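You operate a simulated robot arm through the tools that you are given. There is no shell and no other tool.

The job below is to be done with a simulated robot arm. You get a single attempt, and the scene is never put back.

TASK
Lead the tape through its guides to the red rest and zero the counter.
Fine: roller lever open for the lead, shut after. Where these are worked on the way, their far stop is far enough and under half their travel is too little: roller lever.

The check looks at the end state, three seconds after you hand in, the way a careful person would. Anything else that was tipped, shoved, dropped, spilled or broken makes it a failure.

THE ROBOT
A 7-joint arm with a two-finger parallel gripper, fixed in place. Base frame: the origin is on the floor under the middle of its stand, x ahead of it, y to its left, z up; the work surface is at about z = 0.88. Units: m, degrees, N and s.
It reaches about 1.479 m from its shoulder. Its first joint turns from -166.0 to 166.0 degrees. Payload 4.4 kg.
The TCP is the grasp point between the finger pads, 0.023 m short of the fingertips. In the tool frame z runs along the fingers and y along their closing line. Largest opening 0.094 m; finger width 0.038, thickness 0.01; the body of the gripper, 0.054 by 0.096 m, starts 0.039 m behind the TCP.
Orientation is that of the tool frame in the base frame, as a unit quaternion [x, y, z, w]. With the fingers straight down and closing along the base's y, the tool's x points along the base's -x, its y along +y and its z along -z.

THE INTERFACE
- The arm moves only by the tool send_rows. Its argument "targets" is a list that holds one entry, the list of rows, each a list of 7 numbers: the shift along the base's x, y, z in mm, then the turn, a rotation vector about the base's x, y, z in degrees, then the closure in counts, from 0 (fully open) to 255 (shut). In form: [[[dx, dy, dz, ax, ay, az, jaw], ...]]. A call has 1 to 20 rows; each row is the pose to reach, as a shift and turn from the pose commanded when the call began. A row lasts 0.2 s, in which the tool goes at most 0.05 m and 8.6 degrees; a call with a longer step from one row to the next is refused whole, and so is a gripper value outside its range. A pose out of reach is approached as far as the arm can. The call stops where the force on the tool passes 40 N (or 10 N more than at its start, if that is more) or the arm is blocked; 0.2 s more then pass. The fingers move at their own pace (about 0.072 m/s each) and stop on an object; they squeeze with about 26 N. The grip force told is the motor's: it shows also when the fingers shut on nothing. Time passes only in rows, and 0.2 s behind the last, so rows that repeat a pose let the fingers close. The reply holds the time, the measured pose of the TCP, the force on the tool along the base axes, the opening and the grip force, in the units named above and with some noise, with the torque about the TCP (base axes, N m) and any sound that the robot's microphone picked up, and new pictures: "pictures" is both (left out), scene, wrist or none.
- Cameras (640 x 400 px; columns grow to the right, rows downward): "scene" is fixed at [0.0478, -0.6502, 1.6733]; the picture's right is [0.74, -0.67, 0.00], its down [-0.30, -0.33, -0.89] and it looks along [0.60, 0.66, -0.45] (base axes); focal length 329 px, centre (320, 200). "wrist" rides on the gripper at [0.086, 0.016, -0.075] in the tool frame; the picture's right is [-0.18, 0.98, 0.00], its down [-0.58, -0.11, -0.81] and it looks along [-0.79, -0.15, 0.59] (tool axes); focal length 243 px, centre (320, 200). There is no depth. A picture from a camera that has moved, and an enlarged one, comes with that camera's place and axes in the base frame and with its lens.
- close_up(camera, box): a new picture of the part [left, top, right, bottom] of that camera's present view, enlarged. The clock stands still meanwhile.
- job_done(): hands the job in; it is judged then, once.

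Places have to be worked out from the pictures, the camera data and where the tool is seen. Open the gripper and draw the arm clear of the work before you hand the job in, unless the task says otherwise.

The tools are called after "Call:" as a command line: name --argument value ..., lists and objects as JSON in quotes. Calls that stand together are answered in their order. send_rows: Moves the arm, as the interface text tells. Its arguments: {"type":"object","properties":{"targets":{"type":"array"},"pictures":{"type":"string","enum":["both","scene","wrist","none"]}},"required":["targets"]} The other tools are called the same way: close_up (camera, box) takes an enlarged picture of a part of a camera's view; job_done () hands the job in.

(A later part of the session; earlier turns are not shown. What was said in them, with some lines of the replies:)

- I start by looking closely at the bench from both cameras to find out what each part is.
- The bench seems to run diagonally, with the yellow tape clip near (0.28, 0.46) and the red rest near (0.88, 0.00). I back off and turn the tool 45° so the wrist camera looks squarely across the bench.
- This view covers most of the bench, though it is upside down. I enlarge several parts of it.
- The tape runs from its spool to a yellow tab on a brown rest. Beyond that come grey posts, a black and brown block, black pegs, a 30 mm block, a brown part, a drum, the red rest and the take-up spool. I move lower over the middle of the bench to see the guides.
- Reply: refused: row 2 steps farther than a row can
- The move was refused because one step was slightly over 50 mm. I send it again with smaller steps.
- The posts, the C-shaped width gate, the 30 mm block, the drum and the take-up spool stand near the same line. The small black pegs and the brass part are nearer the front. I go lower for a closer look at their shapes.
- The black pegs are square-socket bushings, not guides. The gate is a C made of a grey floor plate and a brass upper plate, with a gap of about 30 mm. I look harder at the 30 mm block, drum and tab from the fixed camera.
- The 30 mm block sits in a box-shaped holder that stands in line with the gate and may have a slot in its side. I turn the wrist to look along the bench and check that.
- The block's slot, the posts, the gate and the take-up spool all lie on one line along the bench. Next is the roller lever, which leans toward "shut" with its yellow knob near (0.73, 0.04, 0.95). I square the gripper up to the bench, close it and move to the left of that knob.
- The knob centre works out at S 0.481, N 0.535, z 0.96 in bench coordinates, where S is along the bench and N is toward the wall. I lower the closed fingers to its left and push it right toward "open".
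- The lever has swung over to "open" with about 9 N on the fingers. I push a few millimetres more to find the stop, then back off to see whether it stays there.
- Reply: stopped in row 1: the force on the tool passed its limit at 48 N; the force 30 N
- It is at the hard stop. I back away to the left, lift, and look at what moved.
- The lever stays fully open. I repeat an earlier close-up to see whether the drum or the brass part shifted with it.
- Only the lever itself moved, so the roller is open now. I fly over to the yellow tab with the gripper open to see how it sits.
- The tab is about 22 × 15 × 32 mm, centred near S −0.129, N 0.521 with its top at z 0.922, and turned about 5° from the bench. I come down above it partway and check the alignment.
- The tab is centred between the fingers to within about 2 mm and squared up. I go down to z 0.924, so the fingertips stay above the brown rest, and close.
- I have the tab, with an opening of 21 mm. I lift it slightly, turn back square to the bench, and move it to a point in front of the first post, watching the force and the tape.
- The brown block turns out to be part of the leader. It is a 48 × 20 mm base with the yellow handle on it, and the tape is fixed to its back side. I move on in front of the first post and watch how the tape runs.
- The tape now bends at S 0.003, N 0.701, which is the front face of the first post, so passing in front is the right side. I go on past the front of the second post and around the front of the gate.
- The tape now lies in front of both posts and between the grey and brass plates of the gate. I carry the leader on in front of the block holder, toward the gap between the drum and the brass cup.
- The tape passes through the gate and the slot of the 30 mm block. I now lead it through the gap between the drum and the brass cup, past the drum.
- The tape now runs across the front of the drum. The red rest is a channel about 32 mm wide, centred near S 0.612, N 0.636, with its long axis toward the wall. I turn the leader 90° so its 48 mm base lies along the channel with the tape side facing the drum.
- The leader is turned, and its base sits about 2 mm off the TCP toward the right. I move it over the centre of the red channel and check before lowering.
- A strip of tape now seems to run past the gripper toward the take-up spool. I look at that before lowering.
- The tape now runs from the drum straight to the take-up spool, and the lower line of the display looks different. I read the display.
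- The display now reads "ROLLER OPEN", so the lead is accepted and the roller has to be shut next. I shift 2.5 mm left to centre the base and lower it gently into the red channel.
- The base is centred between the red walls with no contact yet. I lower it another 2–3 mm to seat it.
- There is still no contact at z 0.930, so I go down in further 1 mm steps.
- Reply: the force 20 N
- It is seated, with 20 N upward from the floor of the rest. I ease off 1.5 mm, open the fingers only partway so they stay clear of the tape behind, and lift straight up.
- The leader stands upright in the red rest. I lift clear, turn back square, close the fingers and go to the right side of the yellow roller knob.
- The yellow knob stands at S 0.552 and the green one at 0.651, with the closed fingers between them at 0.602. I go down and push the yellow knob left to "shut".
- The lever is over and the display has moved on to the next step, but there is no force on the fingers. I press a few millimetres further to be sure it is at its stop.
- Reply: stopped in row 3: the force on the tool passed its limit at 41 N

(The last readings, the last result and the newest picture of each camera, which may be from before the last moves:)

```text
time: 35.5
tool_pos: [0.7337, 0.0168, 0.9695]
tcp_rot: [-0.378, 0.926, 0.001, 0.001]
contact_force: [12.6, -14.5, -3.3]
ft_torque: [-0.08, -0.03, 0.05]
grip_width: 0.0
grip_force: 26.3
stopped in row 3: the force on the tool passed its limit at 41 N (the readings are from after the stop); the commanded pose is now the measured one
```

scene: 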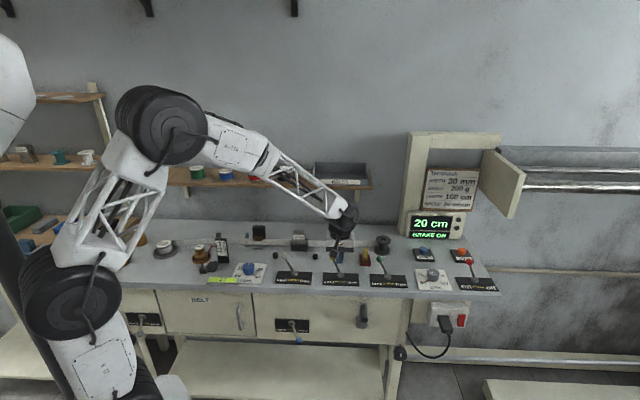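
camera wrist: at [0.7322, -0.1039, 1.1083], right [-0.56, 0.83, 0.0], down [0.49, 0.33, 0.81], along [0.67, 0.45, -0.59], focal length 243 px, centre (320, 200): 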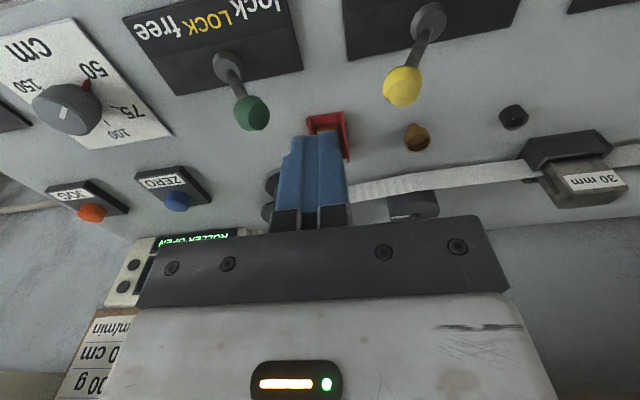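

The roller lever is hard at its "shut" stop. I back off, lift, and fly over to the blue ZERO button.

Call:
send_rows --targets '[[[7, -7, 0, 0, 0, 0, 255], [15, -15, 5, 0, 0, 0, 255], [15, -15, 45, 0, 0, 0, 255], [15, -15, 85, 0, 0, 0, 255], [51, -33, 85, 0, 0, 0, 255], [88, -52, 85, 0, 0, 0, 255], [124, -70, 85, 0, 0, 0, 255], [160, -89, 85, 0, 0, 0, 255], [196, -107, 85, 0, 0, 0, 255], [232, -125, 85, 0, 0, 0, 255], [268, -144, 85, 0, 0, 0, 255], [304, -162, 85, 0, 0, 0, 255]]]' --pictures "both"

Call:
close_up --camera "scene" --box '[290, 205, 490, 295]'

Call:
close_up --camera "wrist" --box '[180, 0, 480, 200]'

```text
time: 38.1
tool_pos: [1.0389, -0.1445, 1.0538]
tcp_rot: [-0.379, 0.925, 0.001, 0.001]
contact_force: [-0.7, 0.0, 0.8]
ft_torque: [0.0, -0.02, -0.03]
grip_width: 0.0
grip_force: 26.2
camera wrist: at [0.967, -0.1936, 1.1276], right [-0.56, 0.83, 0.0], down [0.49, 0.33, 0.81], along [0.67, 0.45, -0.59], focal length 243 px, centre (320, 200)
```

scene: 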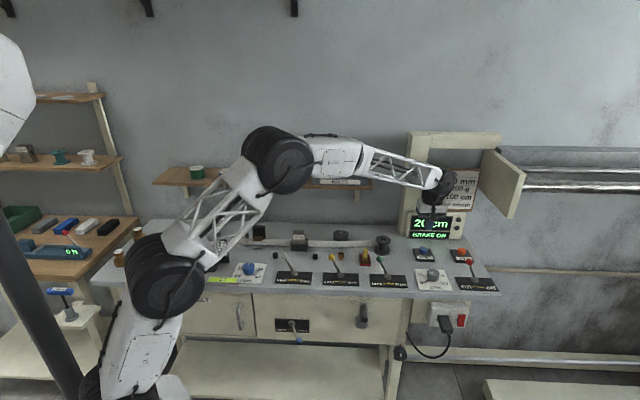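
wrist: 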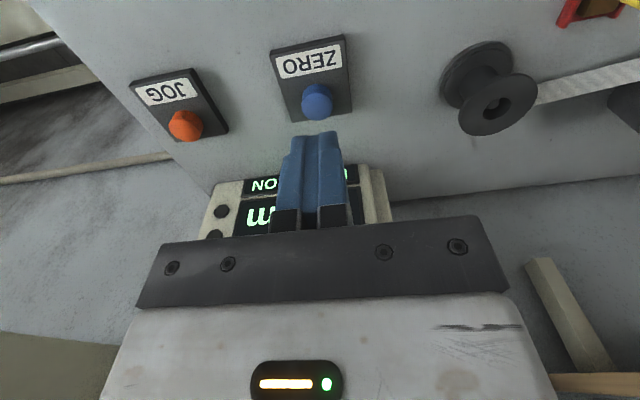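

```text
3.20 times, centred on (390, 250) of scene
camera zoom: at [0.0478, -0.6502, 1.6733], right [0.74, -0.67, 0.0], down [-0.3, -0.33, -0.89], along [0.6, 0.66, -0.45], focal length 1053 px, centre (96, 40)
```

zoom: 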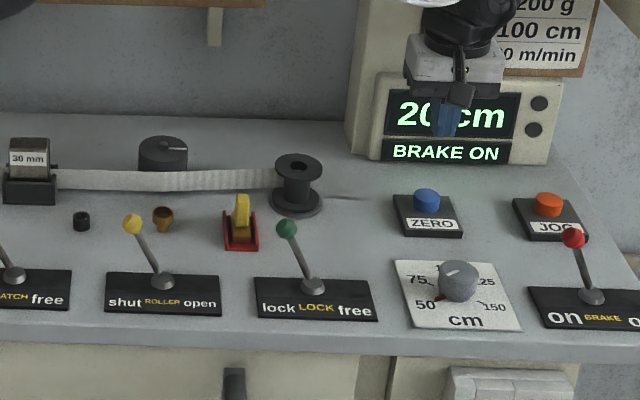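

```text
2.00 times, centred on (330, 100) of wrist
camera zoom: at [0.967, -0.1936, 1.1276], right [-0.56, 0.83, 0.0], down [0.49, 0.33, 0.81], along [0.67, 0.45, -0.59], focal length 485 px, centre (300, 400)
```

zoom: 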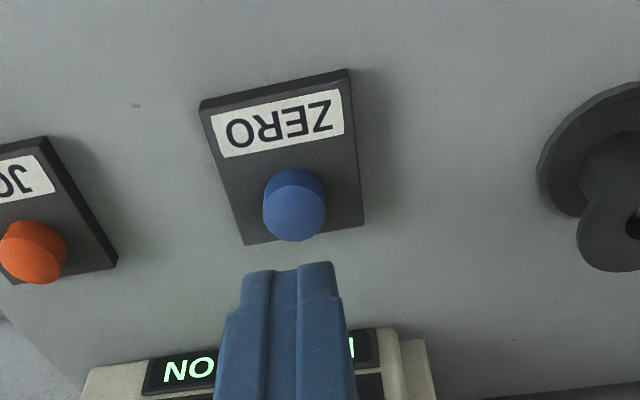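

The tape, leader and lever all look right. The ZERO button top is near S 0.8455, N 0.696, z 0.902, so I move the closed fingertips above it.

Call:
send_rows --targets '[[[25, 14, 0, 0, 0, 0, 255], [49, 27, 0, 0, 0, 0, 255], [49, 27, -40, 0, 0, 0, 255], [49, 27, -80, 0, 0, 0, 255], [49, 27, -108, 0, 0, 0, 255]]]' --pictures "both"

Call:
close_up --camera "scene" --box '[390, 205, 490, 275]'

Call:
close_up --camera "wrist" --box '[220, 20, 420, 180]'

```text
time: 39.3
tool_pos: [1.0859, -0.1183, 0.9457]
tcp_rot: [-0.378, 0.926, 0.001, 0.001]
contact_force: [0.4, 0.1, 0.6]
ft_torque: [0.01, 0.02, 0.03]
grip_width: 0.0003
grip_force: 26.3
camera wrist: at [1.0139, -0.1669, 1.0192], right [-0.56, 0.83, 0.0], down [0.49, 0.33, 0.81], along [0.67, 0.45, -0.59], focal length 243 px, centre (320, 200)
```

scene: 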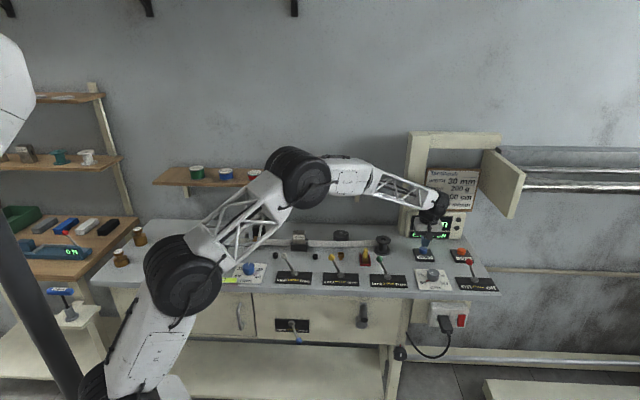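
wrist: 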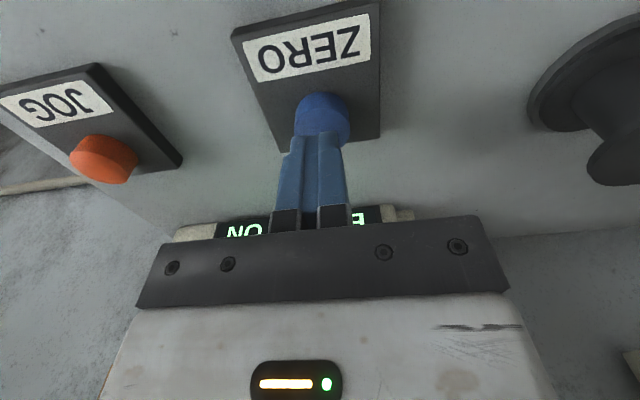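

```text
5.71 times, centred on (440, 240) of scene
camera zoom: at [0.0478, -0.6502, 1.6733], right [0.74, -0.67, 0.0], down [-0.3, -0.33, -0.89], along [0.6, 0.66, -0.45], focal length 1881 px, centre (-366, -29)
```

zoom: 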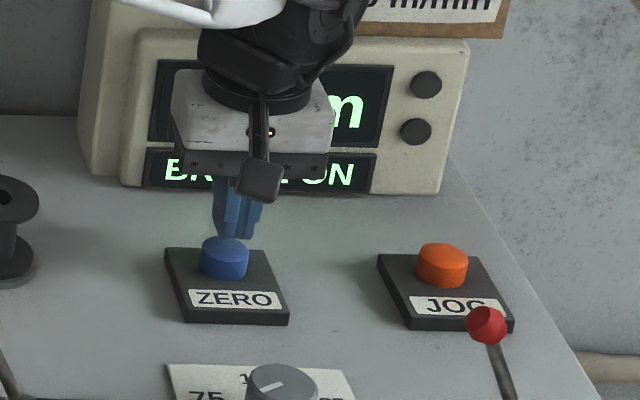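

```text
2.50 times, centred on (320, 100) of wrist
camera zoom: at [1.0139, -0.1669, 1.0192], right [-0.56, 0.83, 0.0], down [0.49, 0.33, 0.81], along [0.67, 0.45, -0.59], focal length 606 px, centre (320, 450)
```

zoom: 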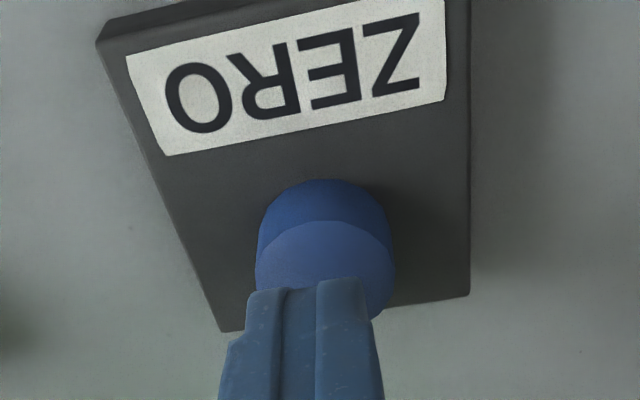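

The fingertips are centred on the button to within 2 mm. I press straight down in small steps, watching for the force and a click.

Call:
send_rows --targets '[[[0, 1, -8, 0, 0, 0, 255], [0, 1, -14, 0, 0, 0, 255], [0, 1, -18, 0, 0, 0, 255], [0, 1, -21, 0, 0, 0, 255], [0, 1, -24, 0, 0, 0, 255], [0, 1, -26, 0, 0, 0, 255]]]' --pictures "none"

Call:
close_up --camera "scene" --box '[390, 205, 490, 275]'

```text
time: 40.7
tool_pos: [1.0855, -0.1178, 0.922]
tcp_rot: [-0.378, 0.926, 0.0, 0.002]
contact_force: [-11.6, -2.0, 36.0]
ft_torque: [-0.08, 0.33, -0.06]
grip_width: 0.0
grip_force: 26.1
heard: click
```

```text
5.71 times, centred on (440, 240) of scene
camera zoom: at [0.0478, -0.6502, 1.6733], right [0.74, -0.67, 0.0], down [-0.3, -0.33, -0.89], along [0.6, 0.66, -0.45], focal length 1881 px, centre (-366, -29)
```

zoom: 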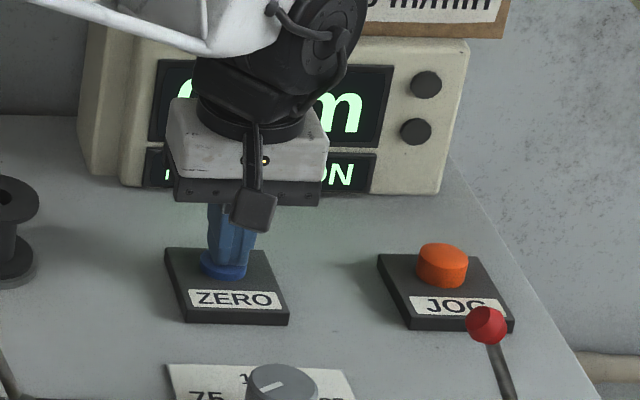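

The button clicked and the reading seems to have changed. I lift off and move clear so I can read the display.

Call:
send_rows --targets '[[[0, 0, 15, 0, 0, 0, 255], [0, 0, 50, 0, 0, 0, 255], [0, 0, 90, 0, 0, 0, 255], [0, 0, 130, 0, 0, 0, 255], [-30, -20, 160, 0, 0, 0, 255], [-65, -40, 180, 0, 0, 0, 255], [-100, -50, 195, 0, 0, 0, 200], [-140, -55, 205, 0, 0, 0, 100], [-180, -55, 215, 0, 0, 0, 0], [-220, -50, 225, 0, 0, 0, 0], [-255, -40, 235, 0, 0, 0, 0]]]' --pictures "both"

Call:
close_up --camera "scene" --box '[390, 205, 490, 275]'

Call:
close_up --camera "scene" --box '[280, 215, 420, 295]'

Call:
close_up --camera "scene" --box '[130, 210, 300, 295]'

```text
time: 43.1
tool_pos: [0.8324, -0.1602, 1.1547]
tcp_rot: [-0.378, 0.926, 0.0, 0.0]
contact_force: [-0.2, -0.5, -1.4]
ft_torque: [-0.01, 0.01, 0.01]
grip_width: 0.0939
grip_force: 0.0
camera wrist: at [0.7607, -0.2084, 1.2292], right [-0.56, 0.83, 0.0], down [0.49, 0.33, 0.81], along [0.67, 0.45, -0.59], focal length 243 px, centre (320, 200)
```

scene: 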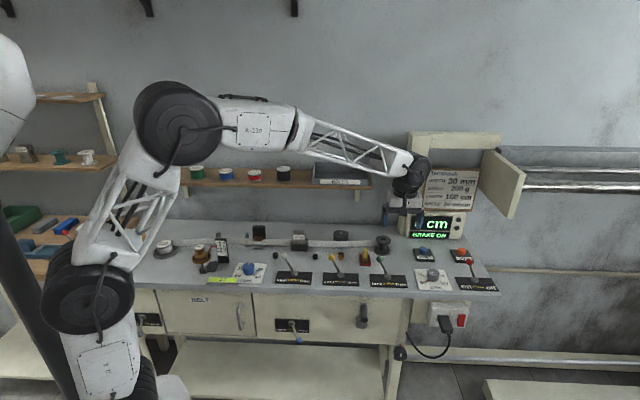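
wrist: 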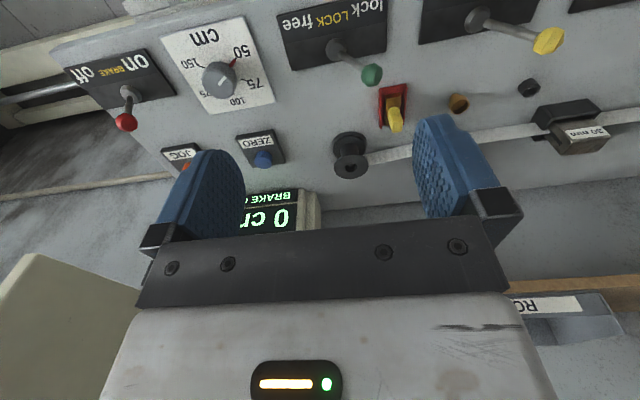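

```text
5.71 times, centred on (440, 240) of scene
camera zoom: at [0.0478, -0.6502, 1.6733], right [0.74, -0.67, 0.0], down [-0.3, -0.33, -0.89], along [0.6, 0.66, -0.45], focal length 1881 px, centre (-366, -29)
```

zoom: 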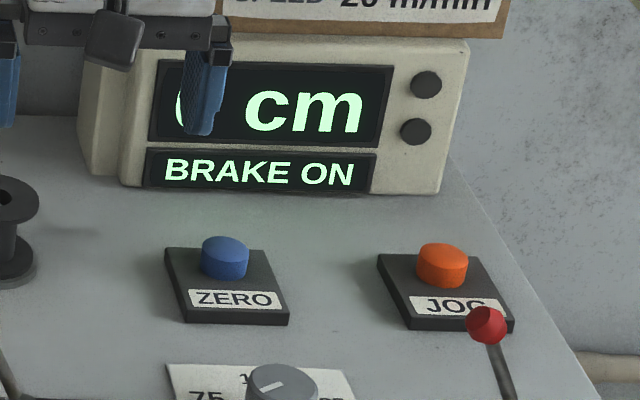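

```text
4.57 times, centred on (350, 255) of scene
camera zoom: at [0.0478, -0.6502, 1.6733], right [0.74, -0.67, 0.0], down [-0.3, -0.33, -0.89], along [0.6, 0.66, -0.45], focal length 1504 px, centre (183, -51)
```

zoom: 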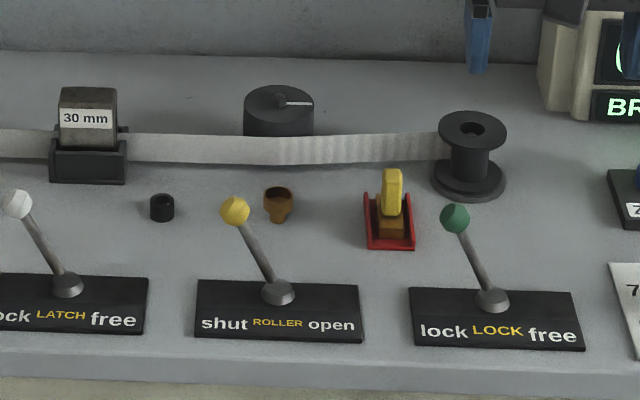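

```text
3.76 times, centred on (215, 252) of scene
camera zoom: at [0.0478, -0.6502, 1.6733], right [0.74, -0.67, 0.0], down [-0.3, -0.33, -0.89], along [0.6, 0.66, -0.45], focal length 1239 px, centre (715, 2)
```

zoom: 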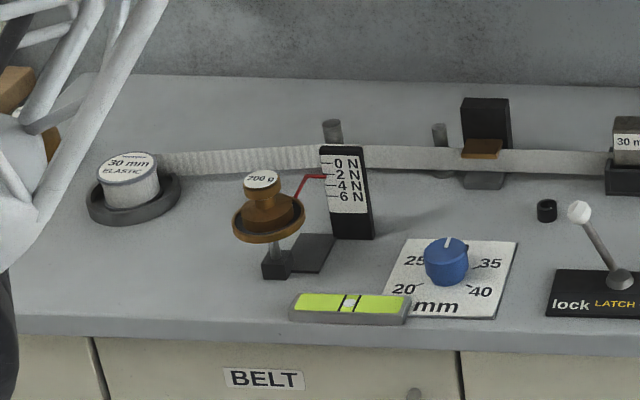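

The counter reads 0, the lever is on "shut", and the leader stands in the red rest with the tape through all its guides. I draw the arm back and up, then check the whole bench.

Call:
send_rows --targets '[[[-20, 10, 40, 0, 0, 0, 0], [-45, 20, 80, 0, 0, 0, 0], [-75, 35, 110, 0, 0, 0, 0], [-105, 50, 140, 0, 0, 0, 0], [-140, 65, 160, 0, 0, 0, 0], [-175, 80, 175, 0, 0, 0, 0], [-210, 95, 190, 0, 0, 0, 0], [-240, 105, 200, 0, 0, 0, 0]]]' --pictures "both"

Call:
close_up --camera "scene" --box '[80, 205, 280, 295]'

Call:
close_up --camera "scene" --box '[320, 205, 510, 300]'

```text
time: 44.9
tool_pos: [0.5902, -0.0532, 1.3566]
tcp_rot: [-0.378, 0.926, 0.0, 0.0]
contact_force: [0.3, 0.0, -0.3]
ft_torque: [0.02, 0.0, 0.0]
grip_width: 0.0942
grip_force: 0.1
camera wrist: at [0.5199, -0.102, 1.4305], right [-0.56, 0.83, 0.0], down [0.49, 0.33, 0.81], along [0.67, 0.45, -0.59], focal length 243 px, centre (320, 200)
```

scene: 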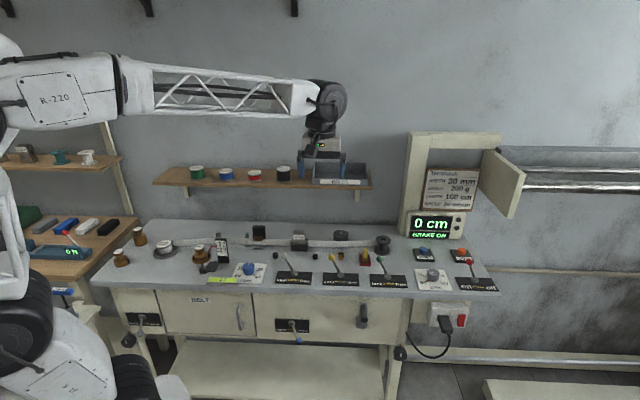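
wrist: 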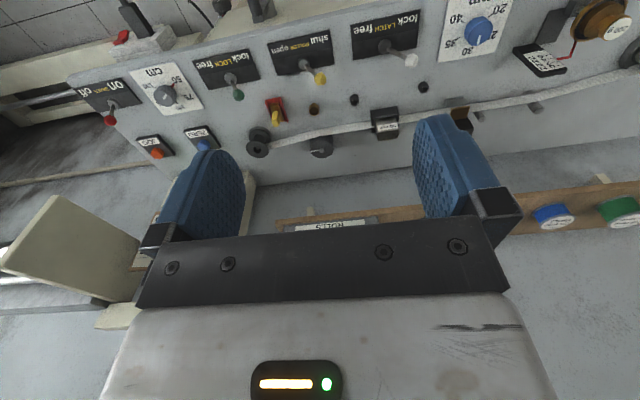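

```text
3.20 times, centred on (180, 250) of scene
camera zoom: at [0.0478, -0.6502, 1.6733], right [0.74, -0.67, 0.0], down [-0.3, -0.33, -0.89], along [0.6, 0.66, -0.45], focal length 1053 px, centre (768, 40)
```

zoom: 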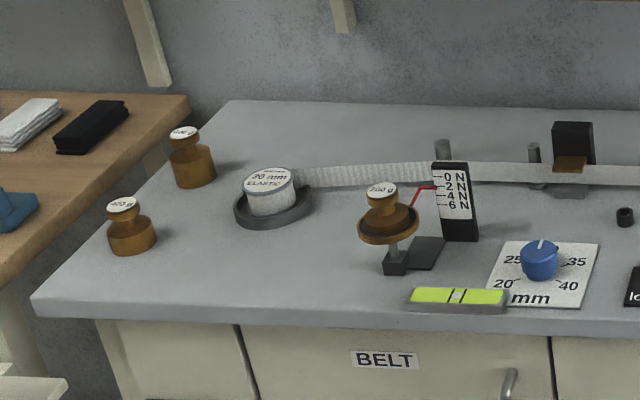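

```text
3.37 times, centred on (415, 252) of scene
camera zoom: at [0.0478, -0.6502, 1.6733], right [0.74, -0.67, 0.0], down [-0.3, -0.33, -0.89], along [0.6, 0.66, -0.45], focal length 1109 px, centre (0, 23)
```

zoom: 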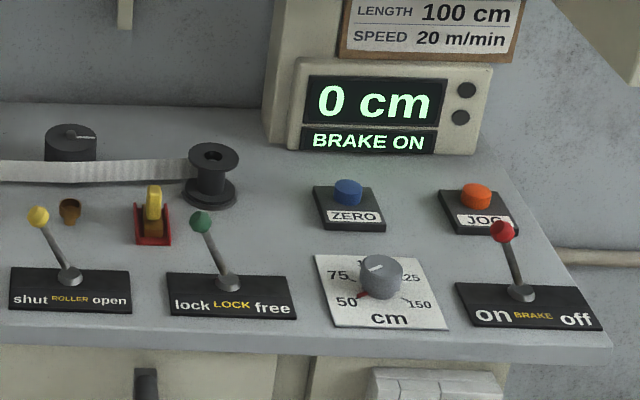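

The bench is in order:
- The tape runs in front of both posts, through the gate and the block, and past the drum.
- The leader stands in the red rest.
- The roller lever is shut.
- The counter reads 0 cm.
- The weights and other levers are as they were.

The arm is clear with the gripper open, so I hand the job in.

Call:
job_done

```text
The job is handed in.
```

The tape now runs through its guides to the red rest, and the counter reads 0 cm. The job is handed in, but I got no verdict back.

- **Lead:** I opened the roller lever to its stop first. The tape then went in front of both grey posts, through the width gate and the 30 mm block, and past the front of the drum. The leader (the tape's yellow-handled end piece) stands upright in the red rest. When it reached the rest, the tape settled onto the take-up spool, and the display changed from "LEAD TAPE" to "ROLLER OPEN".
- **Roller lever:** I pushed it back to its "shut" stop once the leader was down.
- **Counter:** I pressed ZERO after that; it clicked and the reading went from 20 cm to 0 cm.

The display's lower line now says "BRAKE ON". I left the brake alone since it wasn't part of the job. In the last pictures the weights and the other levers and dials look undisturbed, and the arm is drawn back with the gripper open.
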